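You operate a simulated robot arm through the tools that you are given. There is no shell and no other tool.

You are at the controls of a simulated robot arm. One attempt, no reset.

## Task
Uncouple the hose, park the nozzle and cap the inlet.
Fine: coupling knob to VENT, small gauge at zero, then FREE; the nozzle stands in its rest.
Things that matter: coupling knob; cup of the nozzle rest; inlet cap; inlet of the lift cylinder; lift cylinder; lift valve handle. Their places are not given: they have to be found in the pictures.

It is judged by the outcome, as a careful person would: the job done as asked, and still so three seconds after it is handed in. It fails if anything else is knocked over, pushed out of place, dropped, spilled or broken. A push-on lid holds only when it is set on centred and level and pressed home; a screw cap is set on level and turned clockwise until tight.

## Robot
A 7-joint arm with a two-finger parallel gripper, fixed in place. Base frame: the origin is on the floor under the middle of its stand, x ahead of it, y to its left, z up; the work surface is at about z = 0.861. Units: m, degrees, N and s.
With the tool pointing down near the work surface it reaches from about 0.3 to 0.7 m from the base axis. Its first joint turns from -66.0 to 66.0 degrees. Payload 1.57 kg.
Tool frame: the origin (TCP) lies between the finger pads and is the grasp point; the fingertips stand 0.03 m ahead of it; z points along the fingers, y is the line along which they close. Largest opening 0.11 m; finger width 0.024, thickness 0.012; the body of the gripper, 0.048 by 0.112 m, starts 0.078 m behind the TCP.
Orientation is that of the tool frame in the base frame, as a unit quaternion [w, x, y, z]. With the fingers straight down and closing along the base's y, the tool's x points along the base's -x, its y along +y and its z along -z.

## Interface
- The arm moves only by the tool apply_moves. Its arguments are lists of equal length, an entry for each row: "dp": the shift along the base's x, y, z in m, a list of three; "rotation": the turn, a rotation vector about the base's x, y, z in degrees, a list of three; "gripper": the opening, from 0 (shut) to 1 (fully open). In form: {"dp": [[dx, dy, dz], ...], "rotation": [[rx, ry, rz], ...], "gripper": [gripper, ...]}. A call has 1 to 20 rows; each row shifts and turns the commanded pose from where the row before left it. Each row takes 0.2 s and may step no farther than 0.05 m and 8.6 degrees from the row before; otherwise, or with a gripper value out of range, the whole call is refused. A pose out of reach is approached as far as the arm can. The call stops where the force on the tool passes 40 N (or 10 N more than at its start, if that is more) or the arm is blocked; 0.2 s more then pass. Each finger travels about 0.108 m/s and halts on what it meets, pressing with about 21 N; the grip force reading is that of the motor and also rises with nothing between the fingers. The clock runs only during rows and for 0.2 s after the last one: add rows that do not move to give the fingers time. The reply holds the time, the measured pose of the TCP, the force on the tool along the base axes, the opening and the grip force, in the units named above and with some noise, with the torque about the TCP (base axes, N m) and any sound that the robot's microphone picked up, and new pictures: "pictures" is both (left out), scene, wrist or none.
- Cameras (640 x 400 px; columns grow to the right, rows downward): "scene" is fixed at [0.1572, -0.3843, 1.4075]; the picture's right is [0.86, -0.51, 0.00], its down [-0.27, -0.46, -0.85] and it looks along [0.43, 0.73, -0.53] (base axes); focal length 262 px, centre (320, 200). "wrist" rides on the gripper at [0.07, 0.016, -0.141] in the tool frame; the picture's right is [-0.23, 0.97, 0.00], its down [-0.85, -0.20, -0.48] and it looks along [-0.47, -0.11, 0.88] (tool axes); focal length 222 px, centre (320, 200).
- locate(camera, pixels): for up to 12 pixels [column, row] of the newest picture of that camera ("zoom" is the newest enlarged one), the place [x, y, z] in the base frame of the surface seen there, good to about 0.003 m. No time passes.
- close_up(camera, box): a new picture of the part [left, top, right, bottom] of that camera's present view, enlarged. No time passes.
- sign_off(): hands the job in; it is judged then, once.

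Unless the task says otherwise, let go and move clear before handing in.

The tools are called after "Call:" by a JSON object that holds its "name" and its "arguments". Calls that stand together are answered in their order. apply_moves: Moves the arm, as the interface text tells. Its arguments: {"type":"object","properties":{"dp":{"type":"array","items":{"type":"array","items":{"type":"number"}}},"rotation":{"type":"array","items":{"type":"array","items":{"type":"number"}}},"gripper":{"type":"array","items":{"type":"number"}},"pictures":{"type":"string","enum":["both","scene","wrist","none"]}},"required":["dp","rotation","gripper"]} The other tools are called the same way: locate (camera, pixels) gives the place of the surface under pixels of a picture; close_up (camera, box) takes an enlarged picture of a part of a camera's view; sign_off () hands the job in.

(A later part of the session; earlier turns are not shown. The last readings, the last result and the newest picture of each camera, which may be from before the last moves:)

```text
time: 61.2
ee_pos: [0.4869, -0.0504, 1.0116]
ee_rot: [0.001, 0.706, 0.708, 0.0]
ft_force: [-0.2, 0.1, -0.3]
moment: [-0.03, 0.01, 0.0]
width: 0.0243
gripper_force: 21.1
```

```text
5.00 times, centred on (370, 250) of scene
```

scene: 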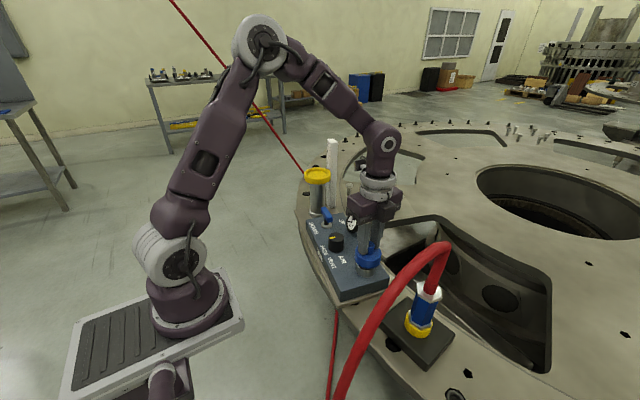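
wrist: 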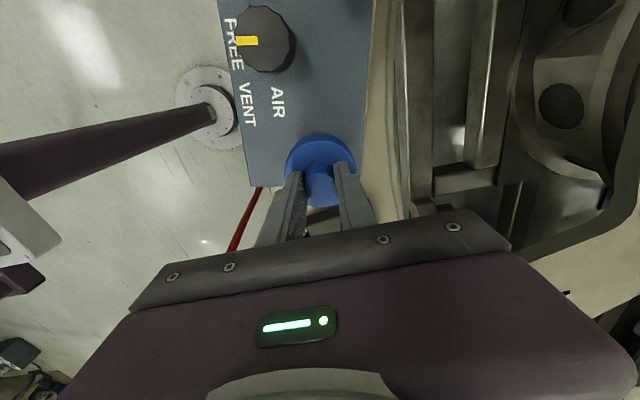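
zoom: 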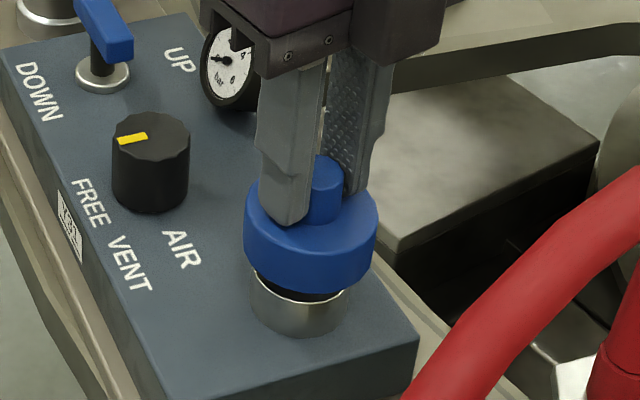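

The cap hovers ~15 mm above the collar and looks concentric from the scene camera. I'll zoom in to check centring more precisely.

Call:
{"name": "close_up", "arguments": {"camera": "scene", "box": [348, 238, 388, 278]}}

Call:
{"name": "close_up", "arguments": {"camera": "wrist", "box": [280, 120, 360, 180]}}

```text
10.00 times, centred on (368, 258) of scene
```

zoom: 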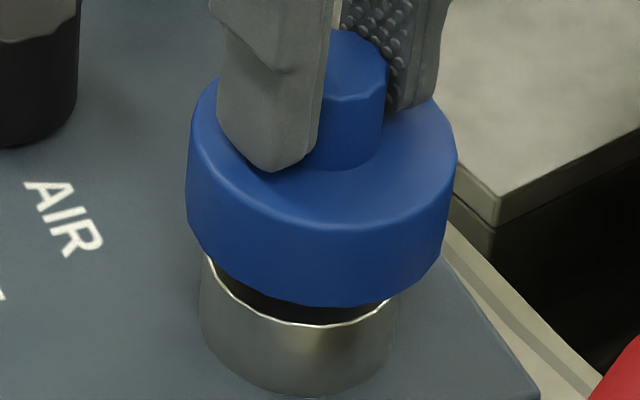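

```text
6.67 times, centred on (320, 150) of wrist
```

zoom: 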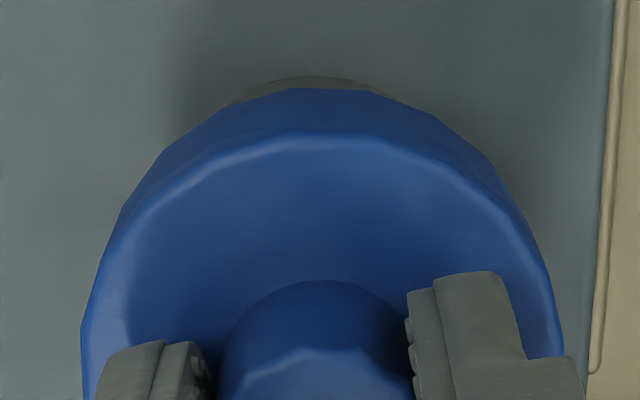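

Centring looks within ~1 mm, with the cap slightly toward +x. I'll nudge −0.7 mm in x and lower to about 2 mm above the collar, where the overhang can be compared directly.

Call:
{"name": "apply_moves", "arguments": {"dp": [[-0.0007, 0.0002, -0.004], [0, 0, -0.004], [0, 0, -0.0035], [0, 0, 0], [0, 0, 0]], "rotation": [[0, 0, 0], [0, 0, 0], [0, 0, 0], [0, 0, 0], [0, 0, 0]], "gripper": [0.05, 0.05, 0.05, 0.05, 0.05]}}

Call:
{"name": "close_up", "arguments": {"camera": "scene", "box": [348, 238, 388, 278]}}

Call:
{"name": "close_up", "arguments": {"camera": "wrist", "box": [280, 120, 360, 180]}}

```text
time: 62.4
ee_pos: [0.4858, -0.0503, 0.9997]
ee_rot: [0.001, 0.706, 0.708, 0.001]
ft_force: [0.5, 0.4, -0.2]
moment: [0.02, -0.02, 0.01]
width: 0.0242
gripper_force: 20.9
```

scene: 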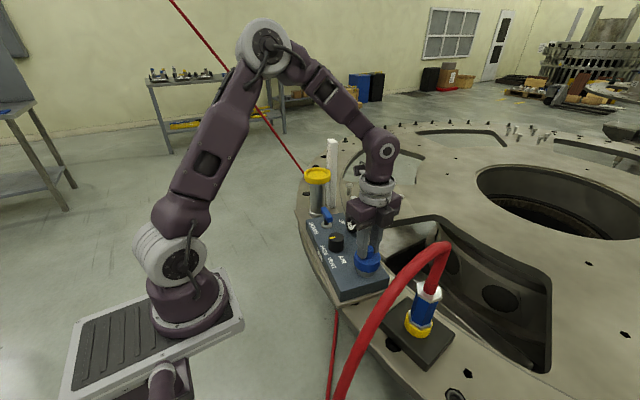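
wrist: 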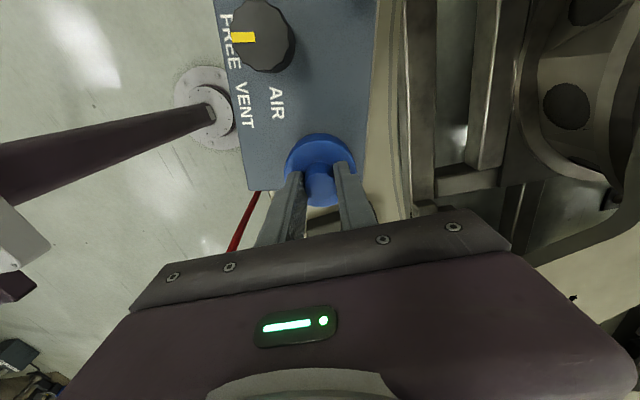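

```text
10.00 times, centred on (368, 258) of scene
```

zoom: 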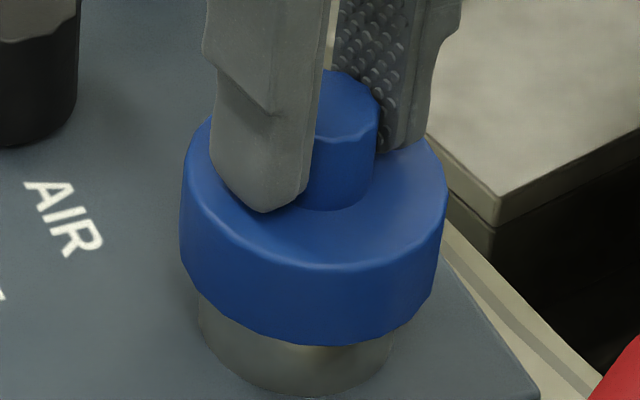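

```text
6.67 times, centred on (320, 150) of wrist
```

zoom: 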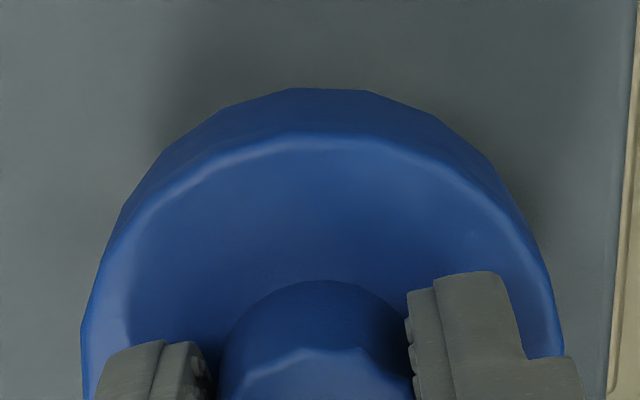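

Overhang comparison suggests the cap should go ~1 mm toward +y. I'll apply that and lower gently in 1 mm steps to feel for contact.

Call:
{"name": "apply_moves", "arguments": {"dp": [[-0.0003, 0.001, 0], [0, 0, -0.0015], [0, 0, -0.0015], [0, 0, -0.001], [0, 0, 0]], "rotation": [[0, 0, 0], [0, 0, 0], [0, 0, 0], [0, 0, 0], [0, 0, 0]], "gripper": [0.05, 0.05, 0.05, 0.05, 0.05]}}

Call:
{"name": "close_up", "arguments": {"camera": "scene", "box": [348, 238, 388, 278]}}

```text
time: 63.6
ee_pos: [0.4843, -0.0497, 0.996]
ee_rot: [0.001, 0.705, 0.709, 0.001]
ft_force: [-0.5, -0.2, -0.2]
moment: [-0.02, 0.0, 0.0]
width: 0.0242
gripper_force: 21.3
```

scene: 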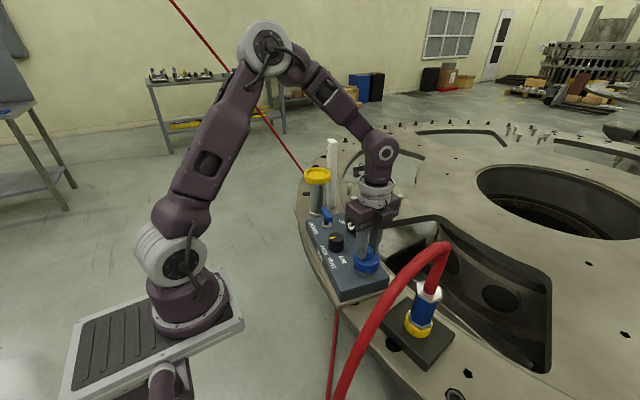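
wrist: 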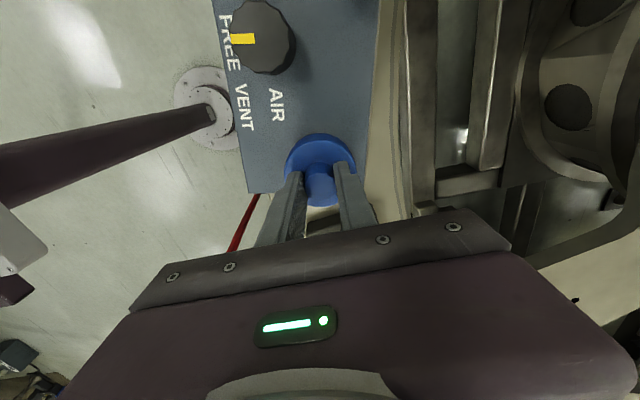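

```text
10.00 times, centred on (368, 258) of scene
```

zoom: 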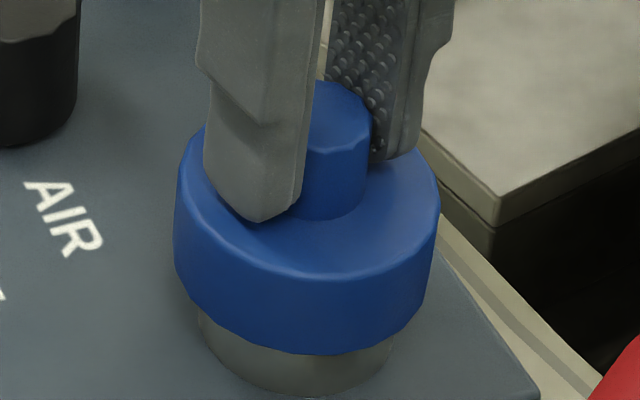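

The cap is now concentric with the collar to within ~0.6 mm in the view, at the point of first contact. Continuing down 1 mm at a time.

Call:
{"name": "apply_moves", "arguments": {"dp": [[0, 0, -0.001], [0, 0, -0.001], [0, 0, -0.001], [0, 0, 0]], "rotation": [[0, 0, 0], [0, 0, 0], [0, 0, 0], [0, 0, 0]], "gripper": [0.05, 0.05, 0.05, 0.05]}}

Call:
{"name": "close_up", "arguments": {"camera": "scene", "box": [348, 238, 388, 278]}}

```text
time: 64.6
ee_pos: [0.4856, -0.0497, 0.9925]
ee_rot: [0.001, 0.706, 0.709, 0.001]
ft_force: [-0.1, 0.0, 0.0]
moment: [0.0, -0.04, -0.02]
width: 0.0241
gripper_force: 21.1
```

scene: 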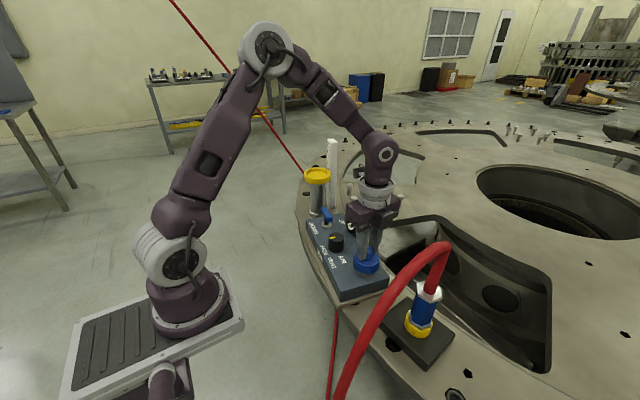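
wrist: 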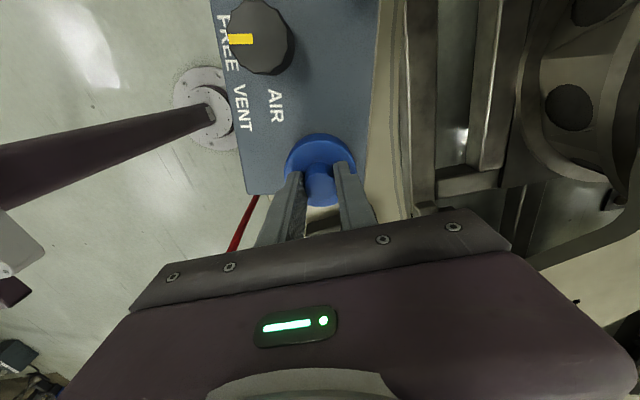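

```text
10.00 times, centred on (368, 258) of scene
```

zoom: 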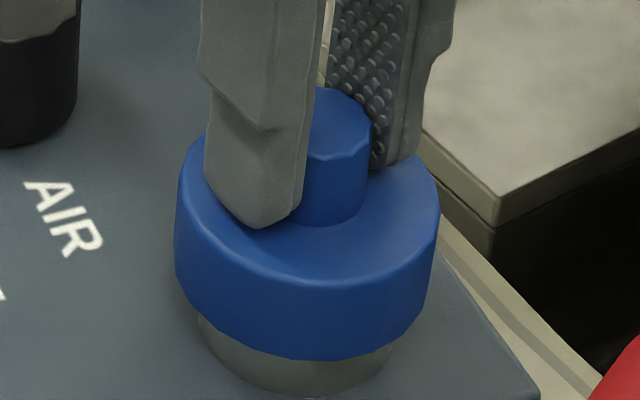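

No contact force, and the cap rim is now below the collar's top edge, so it is sliding over it. Continuing down in small steps.

Call:
{"name": "apply_moves", "arguments": {"dp": [[0, 0, -0.001], [0, 0, -0.001], [0, 0, -0.001], [0, 0, -0.001], [0, 0, 0]], "rotation": [[0, 0, 0], [0, 0, 0], [0, 0, 0], [0, 0, 0], [0, 0, 0]], "gripper": [0.05, 0.05, 0.05, 0.05, 0.05], "pictures": "scene"}}

Call:
{"name": "close_up", "arguments": {"camera": "scene", "box": [348, 238, 388, 278]}}

```text
time: 65.8
ee_pos: [0.4846, -0.0488, 0.9886]
ee_rot: [0.001, 0.706, 0.709, 0.001]
ft_force: [-0.5, 0.6, -0.3]
moment: [-0.02, -0.02, 0.01]
width: 0.0243
gripper_force: 21.4
```

scene: 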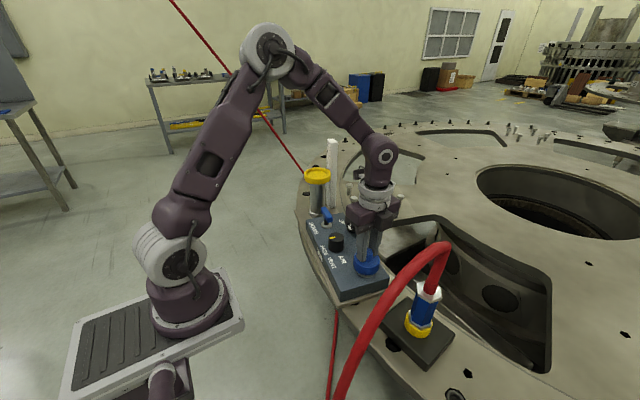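

```text
10.00 times, centred on (368, 258) of scene
```

zoom: 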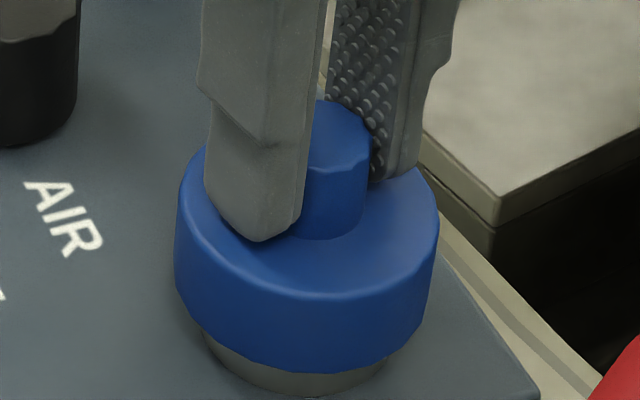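

Still sliding on with no load. Continuing 5 mm more in 1 mm steps.

Call:
{"name": "apply_moves", "arguments": {"dp": [[0, 0, -0.001], [0, 0, -0.001], [0, 0, -0.001], [0, 0, -0.001], [0, 0, -0.001], [0, 0, 0]], "rotation": [[0, 0, 0], [0, 0, 0], [0, 0, 0], [0, 0, 0], [0, 0, 0], [0, 0, 0]], "gripper": [0.05, 0.05, 0.05, 0.05, 0.05, 0.05], "pictures": "scene"}}

Call:
{"name": "close_up", "arguments": {"camera": "scene", "box": [348, 238, 388, 278]}}

```text
time: 67.2
ee_pos: [0.4851, -0.0503, 0.9835]
ee_rot: [0.0, 0.706, 0.708, 0.001]
ft_force: [-0.2, 0.2, -0.4]
moment: [-0.02, -0.01, 0.0]
width: 0.0244
gripper_force: 21.0
```

scene: 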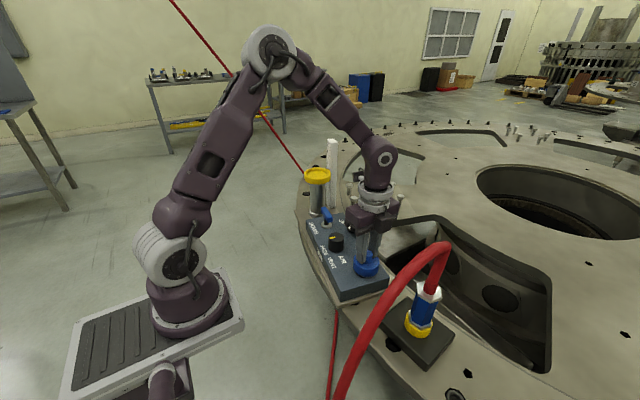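

```text
10.00 times, centred on (368, 258) of scene
```

zoom: 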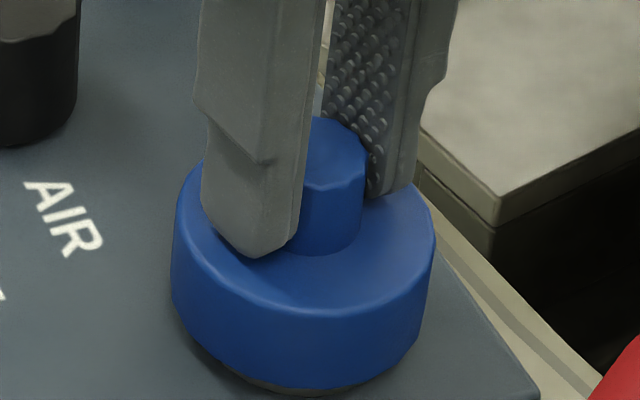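

The cap is most of the way on, still without resistance. Continuing in 1 mm steps until it bottoms.

Call:
{"name": "apply_moves", "arguments": {"dp": [[0, 0, -0.001], [0, 0, -0.001], [0, 0, -0.001], [0, 0, -0.001], [0, 0, 0]], "rotation": [[0, 0, 0], [0, 0, 0], [0, 0, 0], [0, 0, 0], [0, 0, 0]], "gripper": [0.05, 0.05, 0.05, 0.05, 0.05], "pictures": "scene"}}

Call:
{"name": "close_up", "arguments": {"camera": "scene", "box": [348, 238, 388, 278]}}

```text
time: 68.4
ee_pos: [0.4844, -0.049, 0.9797]
ee_rot: [0.001, 0.706, 0.709, 0.0]
ft_force: [0.9, 0.9, 0.6]
moment: [0.0, -0.02, 0.01]
width: 0.0243
gripper_force: 21.5
```

scene: 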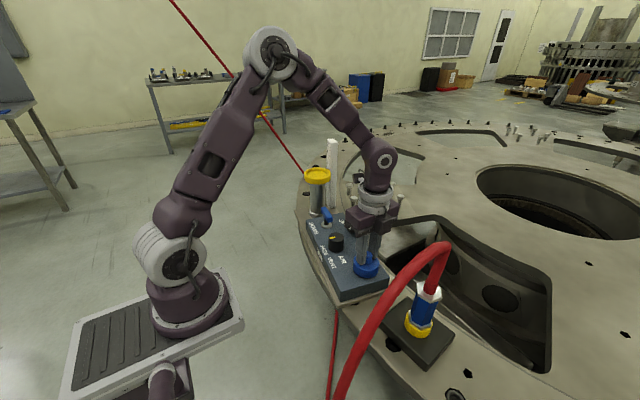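

```text
10.00 times, centred on (368, 258) of scene
```

zoom: 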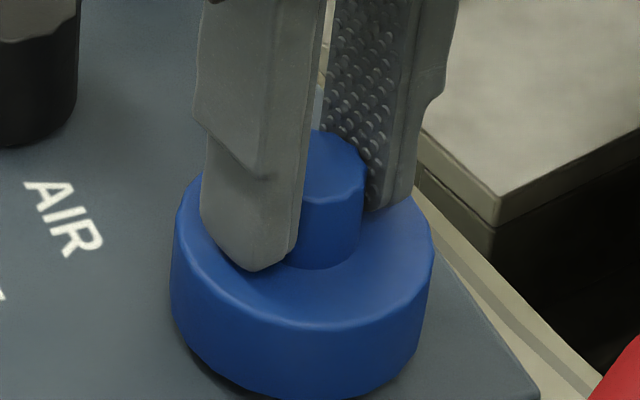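

Call:
{"name": "apply_moves", "arguments": {"dp": [[0, 0, -0.001], [0, 0, -0.001], [0, 0, -0.001], [0, 0, 0]], "rotation": [[0, 0, 0], [0, 0, 0], [0, 0, 0], [0, 0, 0]], "gripper": [0.05, 0.05, 0.05, 0.05], "pictures": "scene"}}

Call:
{"name": "close_up", "arguments": {"camera": "scene", "box": [348, 238, 388, 278]}}

```text
time: 69.4
ee_pos: [0.4864, -0.0502, 0.9777]
ee_rot: [0.002, 0.706, 0.708, 0.002]
ft_force: [0.5, 1.8, 19.1]
moment: [0.01, 0.0, 0.04]
width: 0.0246
gripper_force: 21.3
```

scene: 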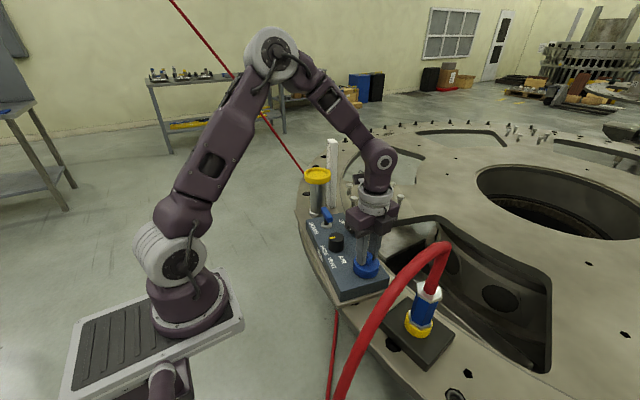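

```text
10.00 times, centred on (368, 258) of scene
```

zoom: 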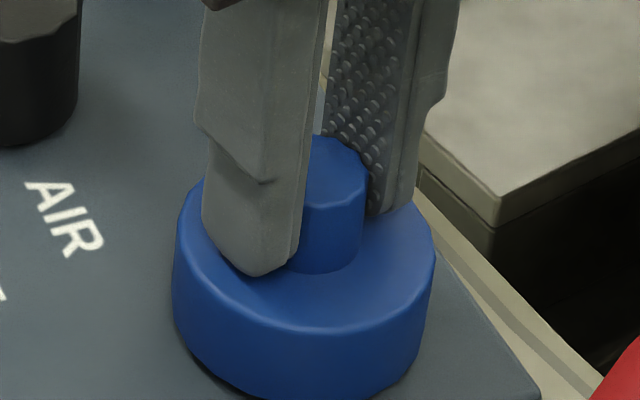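

Contact: +19 N straight up with almost no side force or moment, so it is centred and level. I'll press further to see whether it goes home.

Call:
{"name": "apply_moves", "arguments": {"dp": [[0, 0, -0.001], [0, 0, -0.001], [0, 0, 0]], "rotation": [[0, 0, 0], [0, 0, 0], [0, 0, 0]], "gripper": [0.05, 0.05, 0.05]}}

Call:
{"name": "close_up", "arguments": {"camera": "scene", "box": [348, 238, 388, 278]}}

Call:
{"name": "close_up", "arguments": {"camera": "wrist", "box": [280, 120, 360, 180]}}

```text
time: 70.2
ee_pos: [0.4857, -0.0505, 0.9762]
ee_rot: [0.002, 0.706, 0.708, 0.001]
ft_force: [2.7, 0.1, 20.6]
moment: [-0.02, -0.13, 0.02]
width: 0.0243
gripper_force: 21.3
```

scene: 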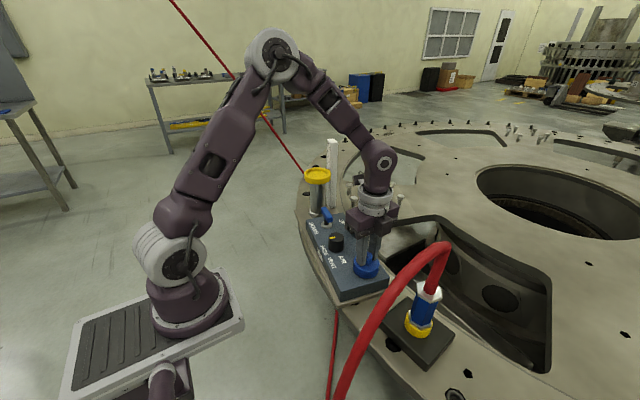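
wrist: 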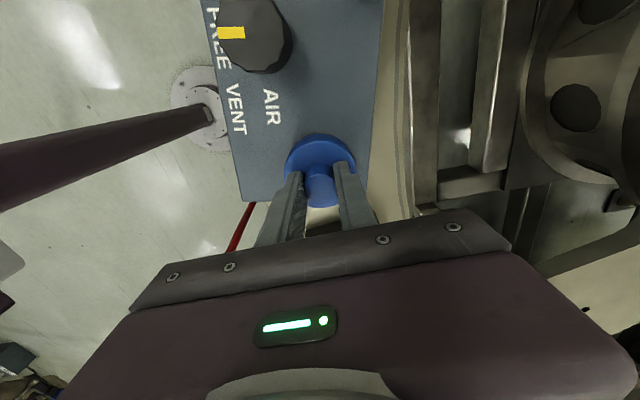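

```text
10.00 times, centred on (368, 258) of scene
```

zoom: 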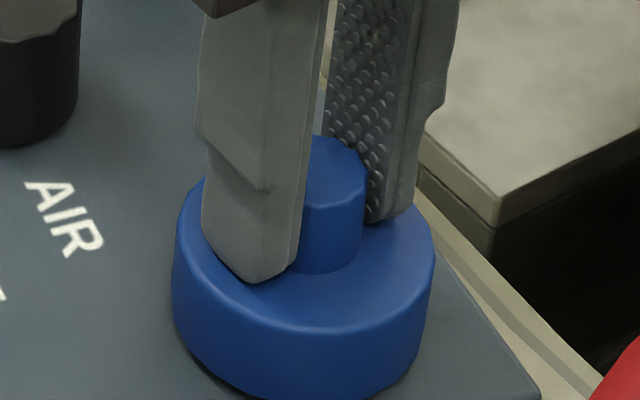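

```text
6.67 times, centred on (320, 150) of wrist
```

zoom: 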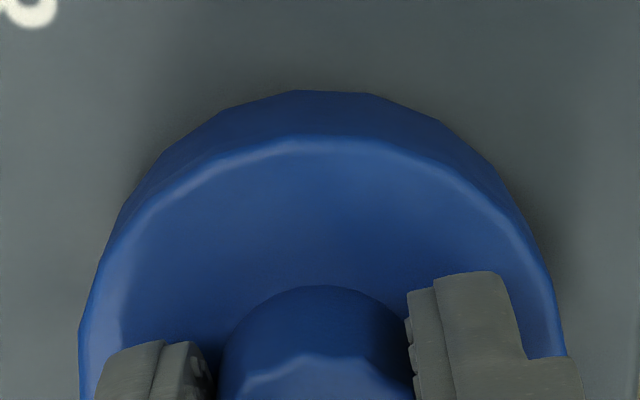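

The fingers slip on the nub at ~20 N, so more push needs the fingertips to bear on the cap's top. I'll press on until they do.

Call:
{"name": "apply_moves", "arguments": {"dp": [[0, 0, -0.001], [0, 0, -0.001], [0, 0, -0.001], [0, 0, 0]], "rotation": [[0, 0, 0], [0, 0, 0], [0, 0, 0], [0, 0, 0]], "gripper": [0.05, 0.05, 0.05, 0.05]}}

Call:
{"name": "close_up", "arguments": {"camera": "scene", "box": [348, 238, 388, 278]}}

```text
time: 70.8
ee_pos: [0.486, -0.0499, 0.9753]
ee_rot: [0.002, 0.706, 0.708, 0.002]
ft_force: [-2.1, 1.0, 10.2]
moment: [-0.15, 0.12, -0.03]
width: 0.0244
gripper_force: 21.0
stopped in row 3: the force on the tool passed its limit at 44 N (the readings are from after the stop); the commanded pose is now the measured one
```

scene: 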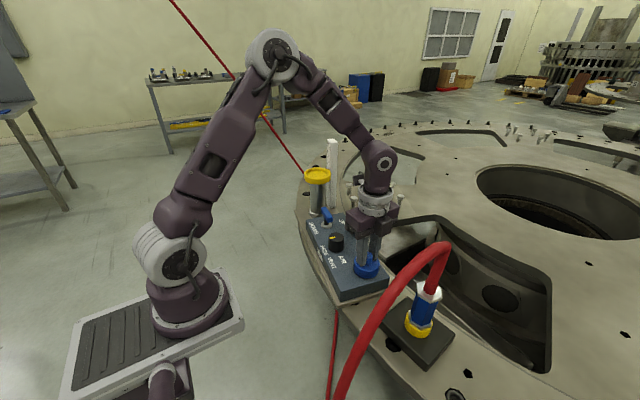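
wrist: 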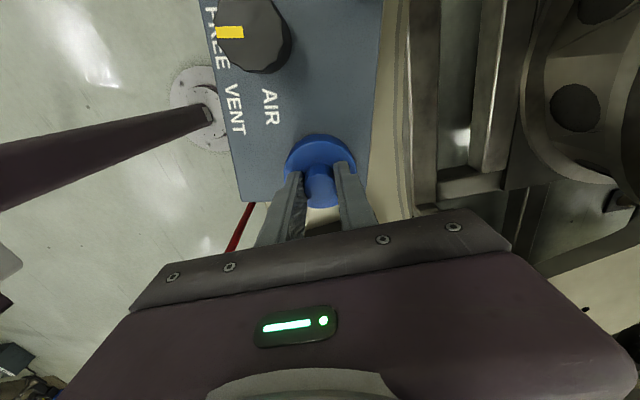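

```text
10.00 times, centred on (368, 258) of scene
```

zoom: 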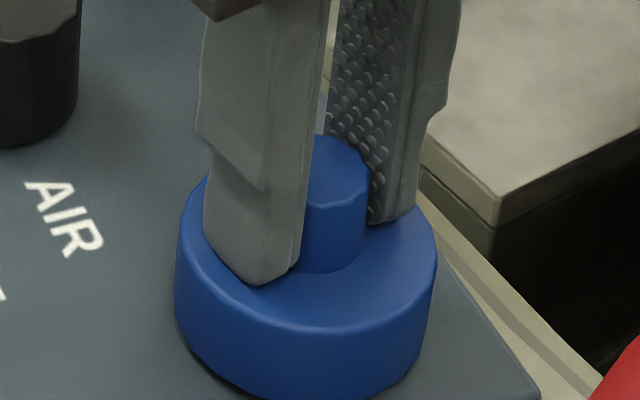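

I pressed to 44 N and the cap bottomed with no further travel. I'll test retention with a gentle 2–3 mm pull.

Call:
{"name": "apply_moves", "arguments": {"dp": [[0, 0, 0.001], [0, 0, 0.001], [0, 0, 0.0005], [0, 0, 0]], "rotation": [[0, 0, 0], [0, 0, 0], [0, 0, 0], [0, 0, 0]], "gripper": [0.05, 0.05, 0.05, 0.05]}}

Call:
{"name": "close_up", "arguments": {"camera": "scene", "box": [348, 238, 388, 278]}}

```text
time: 71.8
ee_pos: [0.4854, -0.0495, 0.9762]
ee_rot: [0.001, 0.706, 0.708, 0.001]
ft_force: [-0.5, -0.5, -0.1]
moment: [-0.02, 0.01, 0.02]
width: 0.0246
gripper_force: 20.3
```

scene: 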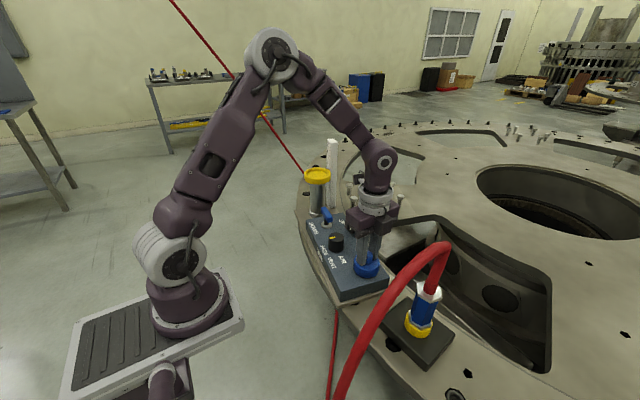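
wrist: 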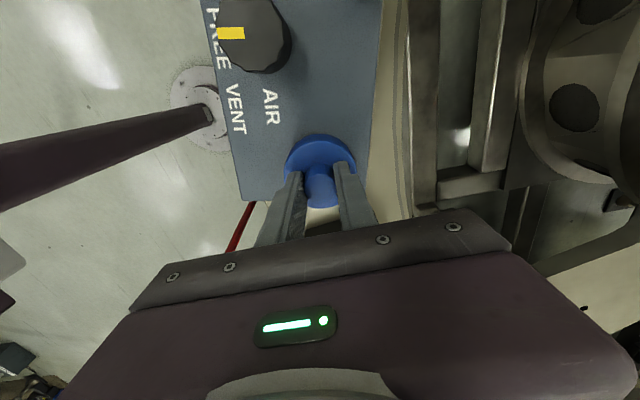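

```text
10.00 times, centred on (368, 258) of scene
```

zoom: 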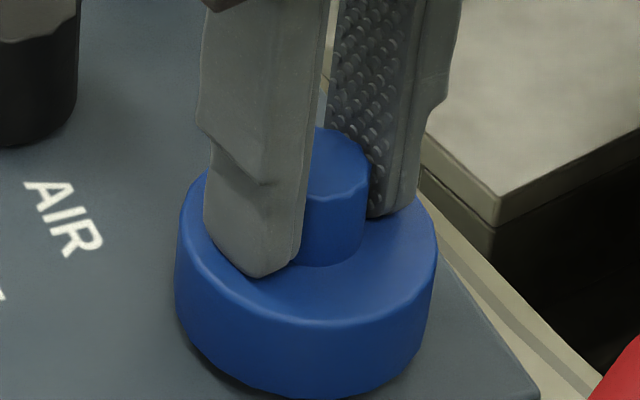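

The cap came up ~2 mm with no pull force, so it is not latched by pressing alone. It is likely a screw cap, so I'll set it back down lightly and turn clockwise (−z) while feeling the torque.

Call:
{"name": "apply_moves", "arguments": {"dp": [[0, 0, -0.001], [0, 0, -0.001], [0, 0, -0.0005], [0, 0, 0]], "rotation": [[0, 0, 0], [0, 0, 0], [0, 0, 0], [0, 0, 0]], "gripper": [0.05, 0.05, 0.05, 0.05], "pictures": "none"}}

Call:
{"name": "apply_moves", "arguments": {"dp": [[0, 0, 0], [0, 0, 0], [0, 0, 0], [0, 0, 0], [0, 0, 0]], "rotation": [[0, 0, -5], [0, 0, -5], [0, 0, -5], [0, 0, -5], [0, 0, 0]], "gripper": [0.05, 0.05, 0.05, 0.05, 0.05]}}

Call:
{"name": "close_up", "arguments": {"camera": "scene", "box": [348, 238, 388, 278]}}

```text
time: 72.8
ee_pos: [0.4854, -0.0492, 0.9753]
ee_rot: [0.001, 0.706, 0.708, 0.003]
ft_force: [0.6, 0.1, 10.2]
moment: [-0.05, 0.12, -0.02]
width: 0.0246
gripper_force: 21.0
```

```text
time: 74.0
ee_pos: [0.4859, -0.0496, 0.9748]
ee_rot: [0.002, 0.819, 0.574, 0.002]
ft_force: [3.2, 0.0, 17.7]
moment: [-0.04, -0.01, -0.05]
width: 0.0245
gripper_force: 20.3
```

scene: 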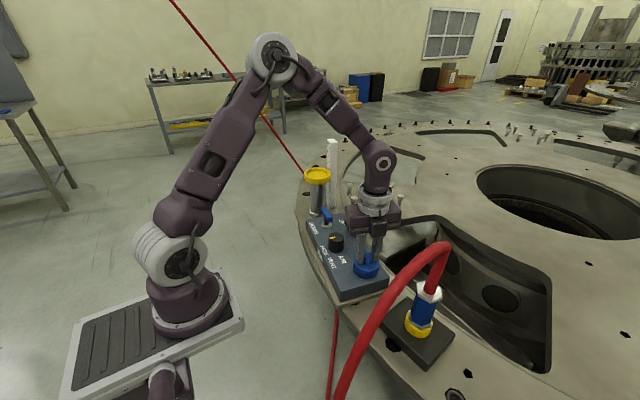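
wrist: 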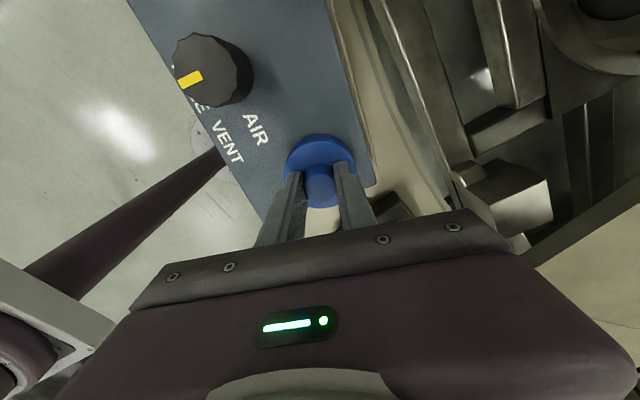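

```text
10.00 times, centred on (368, 258) of scene
```

zoom: 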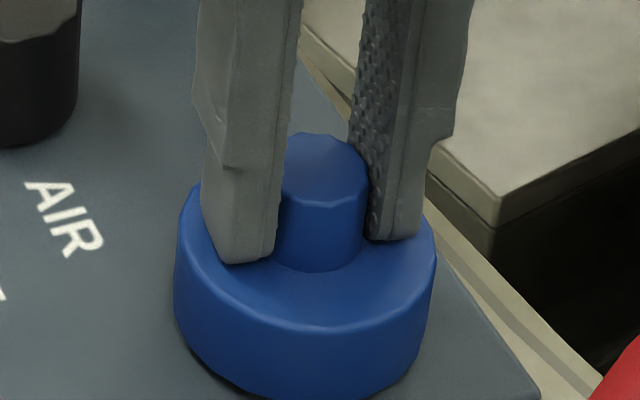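

Turning 20° met little torque. I'll continue clockwise another 40° and read the torque.

Call:
{"name": "apply_moves", "arguments": {"dp": [[0, 0, 0], [0, 0, 0], [0, 0, 0], [0, 0, 0], [0, 0, 0], [0, 0, 0], [0, 0, 0]], "rotation": [[0, 0, -7], [0, 0, -7], [0, 0, -7], [0, 0, -7], [0, 0, -7], [0, 0, -5], [0, 0, 0]], "gripper": [0.05, 0.05, 0.05, 0.05, 0.05, 0.05, 0.05]}}

Call:
{"name": "close_up", "arguments": {"camera": "scene", "box": [348, 238, 388, 278]}}

```text
time: 75.6
ee_pos: [0.4848, -0.0502, 0.9747]
ee_rot: [0.002, 0.966, 0.259, 0.001]
ft_force: [-4.5, 2.0, 11.1]
moment: [0.09, 0.1, 0.0]
width: 0.0244
gripper_force: 21.5
```

scene: 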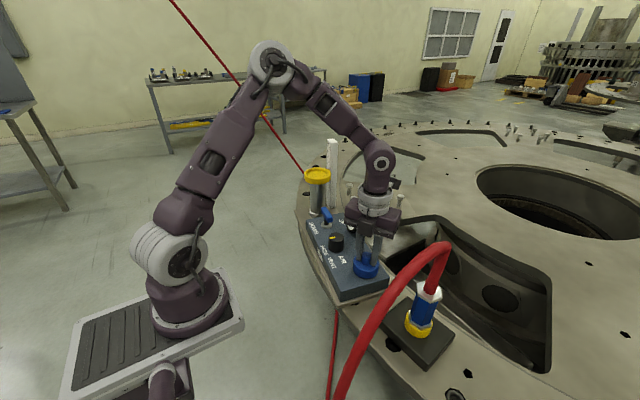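
wrist: 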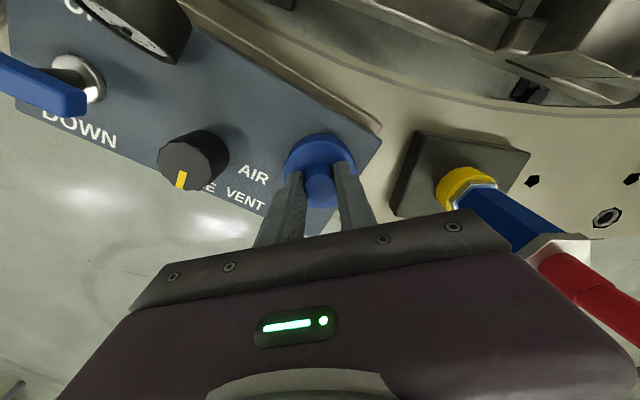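

```text
10.00 times, centred on (368, 258) of scene
```

zoom: 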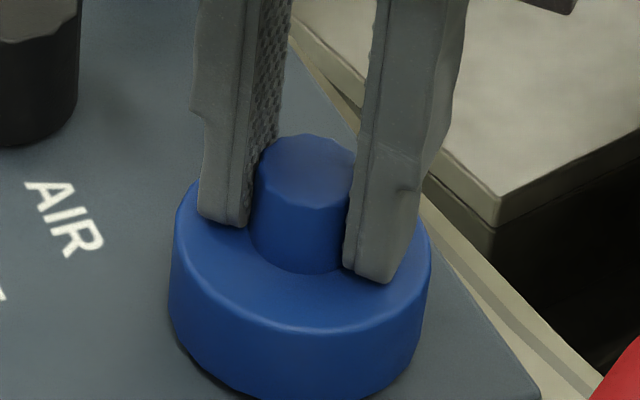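

No torque rise over 60°. I'll repeat the gentle pull test to see if anything has engaged.

Call:
{"name": "apply_moves", "arguments": {"dp": [[0, 0, 0.001], [0, 0, 0.001], [0, 0, 0.001], [0, 0, 0.001], [0, 0, 0]], "rotation": [[0, 0, 0], [0, 0, 0], [0, 0, 0], [0, 0, 0], [0, 0, 0]], "gripper": [0.05, 0.05, 0.05, 0.05, 0.05]}}

Call:
{"name": "close_up", "arguments": {"camera": "scene", "box": [348, 238, 388, 278]}}

Call:
{"name": "close_up", "arguments": {"camera": "wrist", "box": [270, 110, 370, 200]}}

```text
time: 76.8
ee_pos: [0.4862, -0.0497, 0.9772]
ee_rot: [0.003, 0.965, 0.26, 0.001]
ft_force: [-0.7, -0.3, -0.1]
moment: [0.0, -0.01, -0.02]
width: 0.0244
gripper_force: 20.6
```

scene: 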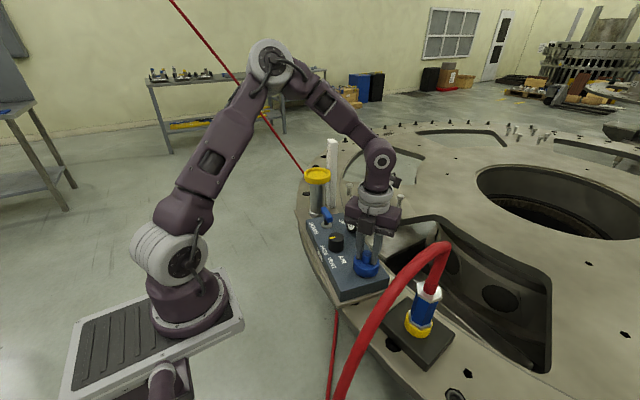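
wrist: 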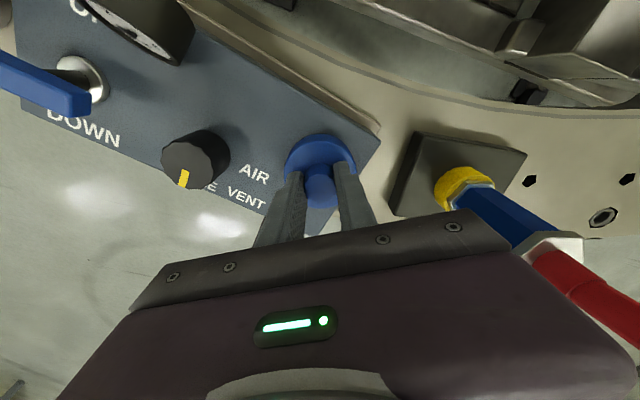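

```text
10.00 times, centred on (368, 258) of scene
```

zoom: 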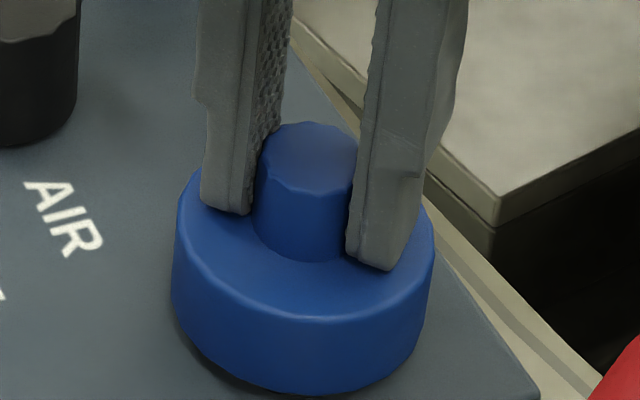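

```text
4.44 times, centred on (320, 155) of wrist
```

zoom: 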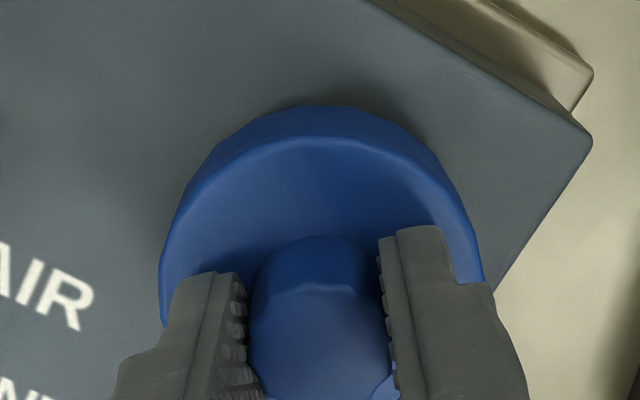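

The cap still lifts freely. I'll set it back down fully seated, release it, and look at how it sits before pressing squarely on its nub from above.

Call:
{"name": "apply_moves", "arguments": {"dp": [[0, 0, -0.001], [0, 0, -0.001], [0, 0, -0.001], [0, 0, -0.0007], [0, 0, 0]], "rotation": [[0, 0, 0], [0, 0, 0], [0, 0, 0], [0, 0, 0], [0, 0, 0]], "gripper": [0.05, 0.05, 0.05, 0.05, 0.05], "pictures": "none"}}

Call:
{"name": "apply_moves", "arguments": {"dp": [[0, 0, 0], [0, 0, 0], [0, 0, 0.01], [0, 0, 0.02], [0, 0, 0.02], [0, 0, 0]], "rotation": [[0, 0, 0], [0, 0, 0], [0, 0, 0], [0, 0, 0], [0, 0, 0], [0, 0, 0]], "gripper": [0.3, 0.4, 0.4, 0.4, 0.4, 0.4]}}

Call:
{"name": "close_up", "arguments": {"camera": "scene", "box": [348, 243, 388, 283]}}

Call:
{"name": "close_up", "arguments": {"camera": "wrist", "box": [260, 90, 380, 190]}}

```text
time: 78.0
ee_pos: [0.4856, -0.0501, 0.9751]
ee_rot: [0.002, 0.965, 0.261, 0.002]
ft_force: [-2.1, 2.0, 21.6]
moment: [0.09, 0.28, -0.01]
width: 0.0243
gripper_force: 21.2
```

```text
time: 79.4
ee_pos: [0.4859, -0.0501, 1.0251]
ee_rot: [0.003, 0.965, 0.261, 0.0]
ft_force: [-0.8, 0.3, 0.3]
moment: [-0.02, 0.04, -0.02]
width: 0.0439
gripper_force: 0.0
```

scene: 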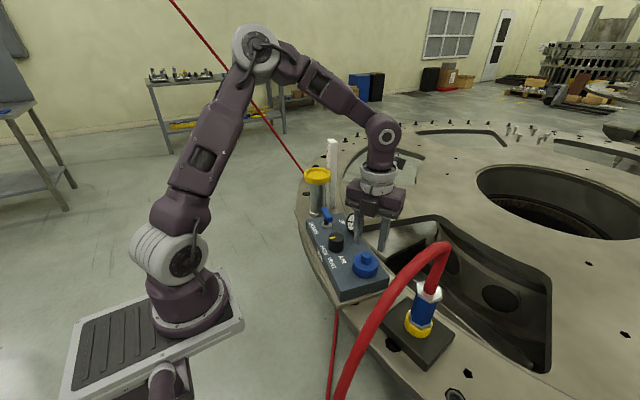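
wrist: 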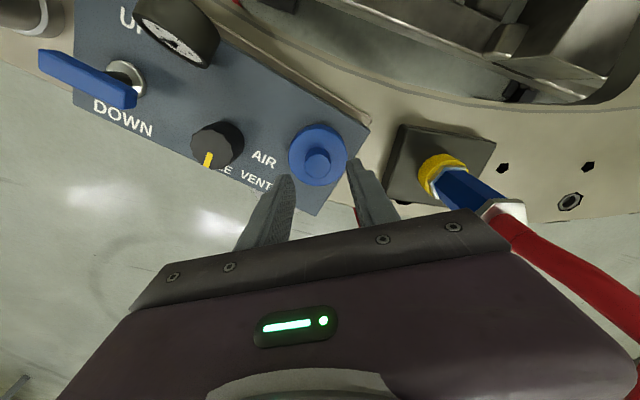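

```text
10.00 times, centred on (368, 263) of scene
```

zoom: 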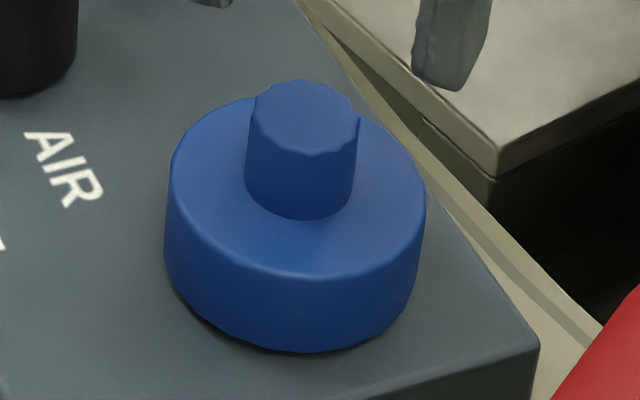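

```text
4.00 times, centred on (320, 140) of wrist
```

zoom: 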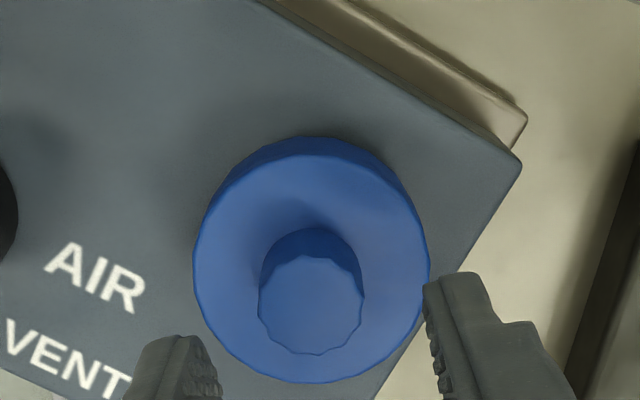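

The cap sits level but ~6–7 mm above the box face and has loose lateral play (it shifted ~3 mm when released), so it may be resting off-centre on an internal step. I'll regrip the nub, then find the true centre by feel.

Call:
{"name": "apply_moves", "arguments": {"dp": [[-0.0007, 0.0028, 0], [0, 0, -0.02], [0, 0, -0.015], [0, 0, -0.009], [0, 0, -0.0025], [0, 0, 0]], "rotation": [[0, 0, 0], [0, 0, 0], [0, 0, 0], [0, 0, 0], [0, 0, 0], [0, 0, 0]], "gripper": [0.42, 0.42, 0.42, 0.42, 0.42, 0.42]}}

Call:
{"name": "close_up", "arguments": {"camera": "wrist", "box": [260, 110, 380, 210]}}

Call:
{"name": "close_up", "arguments": {"camera": "scene", "box": [348, 243, 388, 283]}}

```text
time: 80.8
ee_pos: [0.4852, -0.0483, 0.9783]
ee_rot: [0.002, 0.965, 0.26, 0.001]
ft_force: [-0.2, 0.2, -0.4]
moment: [-0.02, 0.0, 0.01]
width: 0.0464
gripper_force: 0.1
```

scene: 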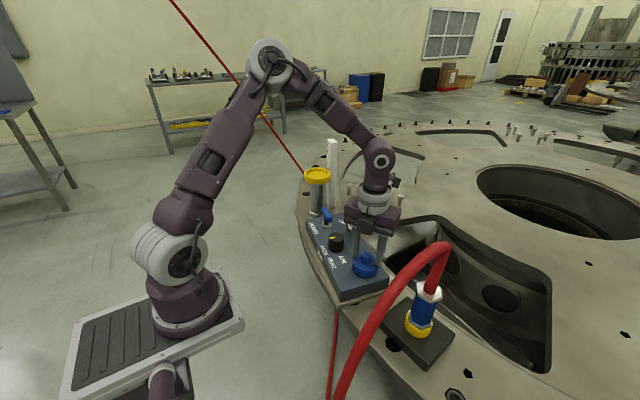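
wrist: 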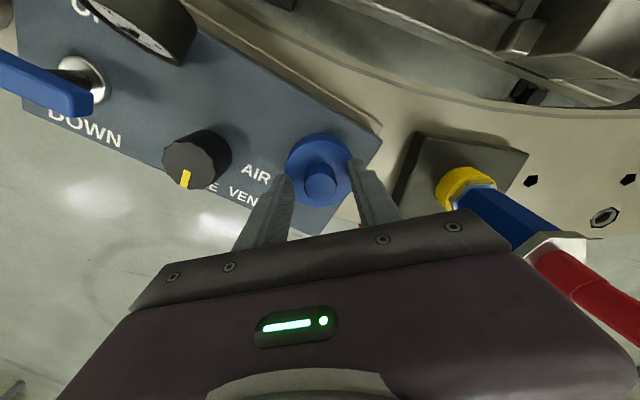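

```text
4.00 times, centred on (320, 160) of wrist
```

zoom: 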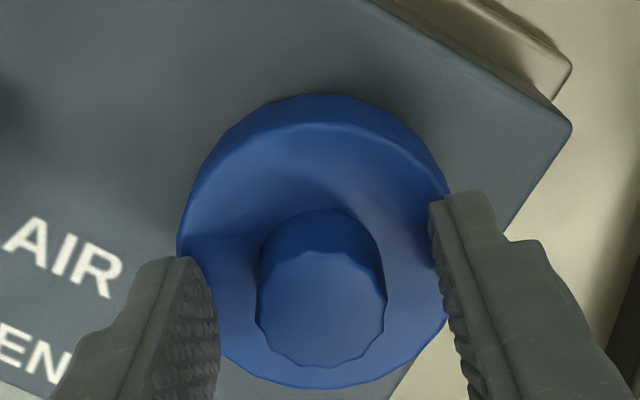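

```text
10.00 times, centred on (368, 263) of scene
```

zoom: 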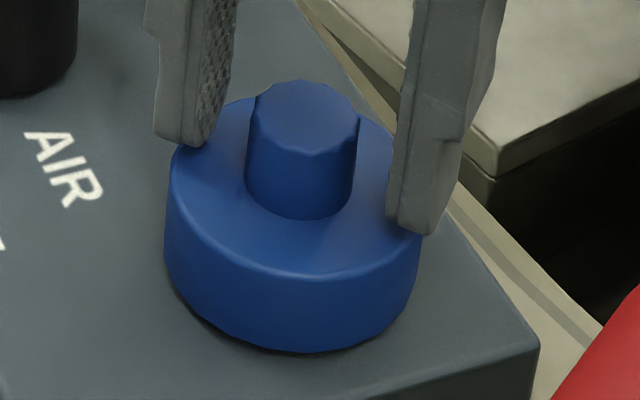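

The nub is centred between the pads at about (0.485,−0.048). I'll close, lift ~7 mm so the cap still surrounds the collar by ~10 mm, and probe sideways.

Call:
{"name": "apply_moves", "arguments": {"dp": [[0, 0, 0], [0, 0, 0], [0, 0, 0], [0, 0, 0], [0, 0, 0.002], [0, 0, 0.0025], [0, 0, 0.0025], [0, 0, 0]], "rotation": [[0, 0, 0], [0, 0, 0], [0, 0, 0], [0, 0, 0], [0, 0, 0], [0, 0, 0], [0, 0, 0], [0, 0, 0]], "gripper": [0.3, 0.2, 0.05, 0.05, 0.05, 0.05, 0.05, 0.05], "pictures": "scene"}}

Call:
{"name": "close_up", "arguments": {"camera": "scene", "box": [348, 238, 388, 278]}}

```text
time: 82.6
ee_pos: [0.4842, -0.0477, 0.9842]
ee_rot: [0.003, 0.965, 0.261, 0.0]
ft_force: [1.2, -3.0, -0.5]
moment: [-0.14, -0.07, 0.04]
width: 0.0241
gripper_force: 21.3
```

scene: 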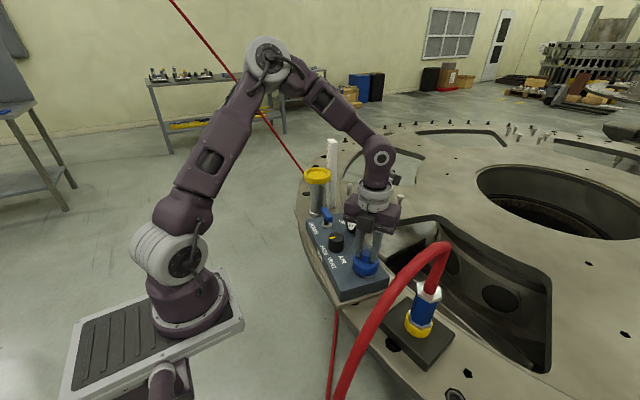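

```text
10.00 times, centred on (368, 258) of scene
```

zoom: 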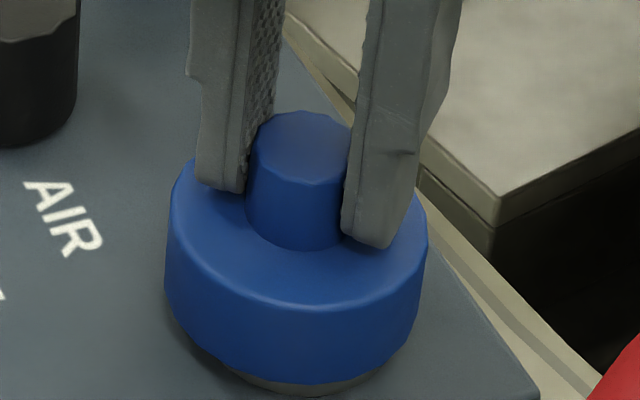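

There is a −3 N y-force here: the cap touches the collar wall on this side (y≈−0.0475). I'll probe toward −y to find the opposite wall.

Call:
{"name": "apply_moves", "arguments": {"dp": [[0, -0.001, 0], [0, -0.001, 0], [0, 0, 0]], "rotation": [[0, 0, 0], [0, 0, 0], [0, 0, 0]], "gripper": [0.05, 0.05, 0.05], "pictures": "none"}}

Call:
{"name": "apply_moves", "arguments": {"dp": [[0, -0.001, 0], [0, 0, 0]], "rotation": [[0, 0, 0], [0, 0, 0]], "gripper": [0.05, 0.05], "pictures": "none"}}

Call:
{"name": "apply_moves", "arguments": {"dp": [[0, -0.001, 0], [0, 0, 0]], "rotation": [[0, 0, 0], [0, 0, 0]], "gripper": [0.05, 0.05], "pictures": "none"}}

```text
time: 83.4
ee_pos: [0.4849, -0.0489, 0.9852]
ee_rot: [0.002, 0.966, 0.26, 0.0]
ft_force: [0.1, 0.3, -0.5]
moment: [-0.01, 0.02, 0.0]
width: 0.0243
gripper_force: 21.1
```

```text
time: 84.0
ee_pos: [0.4854, -0.05, 0.9849]
ee_rot: [0.002, 0.966, 0.26, 0.001]
ft_force: [-0.1, 0.0, -0.6]
moment: [0.01, 0.05, -0.01]
width: 0.0246
gripper_force: 20.7
```

```text
time: 84.6
ee_pos: [0.4857, -0.0514, 0.9848]
ee_rot: [0.002, 0.966, 0.26, 0.0]
ft_force: [-0.1, -0.5, -0.4]
moment: [0.0, 0.01, 0.0]
width: 0.0242
gripper_force: 21.2
```

Call:
{"name": "apply_moves", "arguments": {"dp": [[0, -0.001, 0], [0, 0, 0]], "rotation": [[0, 0, 0], [0, 0, 0]], "gripper": [0.05, 0.05], "pictures": "none"}}

Call:
{"name": "apply_moves", "arguments": {"dp": [[0, -0.001, 0], [0, 0, 0]], "rotation": [[0, 0, 0], [0, 0, 0]], "gripper": [0.05, 0.05], "pictures": "none"}}

```text
time: 85.2
ee_pos: [0.4855, -0.0525, 0.9847]
ee_rot: [0.001, 0.965, 0.261, 0.0]
ft_force: [3.0, 4.1, -0.7]
moment: [0.2, -0.17, 0.05]
width: 0.0244
gripper_force: 21.0
```

```text
time: 85.8
ee_pos: [0.4864, -0.0534, 0.9858]
ee_rot: [0.001, 0.965, 0.26, 0.001]
ft_force: [6.2, 10.2, -1.7]
moment: [0.47, -0.28, 0.09]
width: 0.0245
gripper_force: 20.3
```

Walls found: the free play is ±2.1 mm, with the collar centre at about (0.4862,−0.0501). I'll re-centre the cap there, seat it, and apply a sustained press (~35 N) rather than a brief peak.

Call:
{"name": "apply_moves", "arguments": {"dp": [[0.001, 0.0035, 0], [0, 0, -0.002], [0, 0, -0.002], [0, 0, -0.002], [0, 0, -0.001], [0, 0, 0]], "rotation": [[0, 0, 0], [0, 0, 0], [0, 0, 0], [0, 0, 0], [0, 0, 0], [0, 0, 0]], "gripper": [0.05, 0.05, 0.05, 0.05, 0.05, 0.05], "pictures": "none"}}

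Call:
{"name": "apply_moves", "arguments": {"dp": [[0, 0, -0.0005], [0, 0, -0.0005], [0, 0, -0.0005], [0, 0, 0]], "rotation": [[0, 0, 0], [0, 0, 0], [0, 0, 0], [0, 0, 0]], "gripper": [0.05, 0.05, 0.05, 0.05], "pictures": "none"}}

```text
time: 87.2
ee_pos: [0.4867, -0.0495, 0.9782]
ee_rot: [0.002, 0.966, 0.26, 0.0]
ft_force: [0.7, 0.2, -0.3]
moment: [-0.01, 0.0, 0.04]
width: 0.0245
gripper_force: 20.7
```

```text
time: 88.2
ee_pos: [0.4864, -0.0498, 0.9776]
ee_rot: [0.003, 0.965, 0.261, 0.002]
ft_force: [-0.2, 1.6, 21.5]
moment: [0.1, 0.05, 0.01]
width: 0.0243
gripper_force: 20.7
```

Call:
{"name": "apply_moves", "arguments": {"dp": [[0, 0, -0.001], [0, 0, -0.0007], [0, 0, 0]], "rotation": [[0, 0, 0], [0, 0, 0], [0, 0, 0]], "gripper": [0.05, 0.05, 0.05], "pictures": "none"}}

Call:
{"name": "apply_moves", "arguments": {"dp": [[0, 0, -0.0005], [0, 0, 0]], "rotation": [[0, 0, 0], [0, 0, 0]], "gripper": [0.05, 0.05], "pictures": "none"}}

Call:
{"name": "apply_moves", "arguments": {"dp": [[0, 0, -0.0005], [0, 0, 0]], "rotation": [[0, 0, 0], [0, 0, 0]], "gripper": [0.05, 0.05], "pictures": "none"}}

```text
time: 89.0
ee_pos: [0.4863, -0.0491, 0.9752]
ee_rot: [0.003, 0.965, 0.26, 0.001]
ft_force: [2.0, 2.5, 22.2]
moment: [0.16, 0.0, 0.02]
width: 0.0243
gripper_force: 21.3
```

```text
time: 89.6
ee_pos: [0.4861, -0.0496, 0.9751]
ee_rot: [0.003, 0.965, 0.261, 0.001]
ft_force: [2.2, 2.2, 28.8]
moment: [0.17, 0.08, 0.03]
width: 0.0244
gripper_force: 21.4
```

```text
time: 90.2
ee_pos: [0.487, -0.0507, 0.9752]
ee_rot: [0.002, 0.965, 0.261, 0.002]
ft_force: [-0.4, 0.0, 9.4]
moment: [0.11, 0.08, 0.03]
width: 0.0243
gripper_force: 21.2
stopped in row 2: the force on the tool passed its limit at 40 N (the readings are from after the stop); the commanded pose is now the measured one
```

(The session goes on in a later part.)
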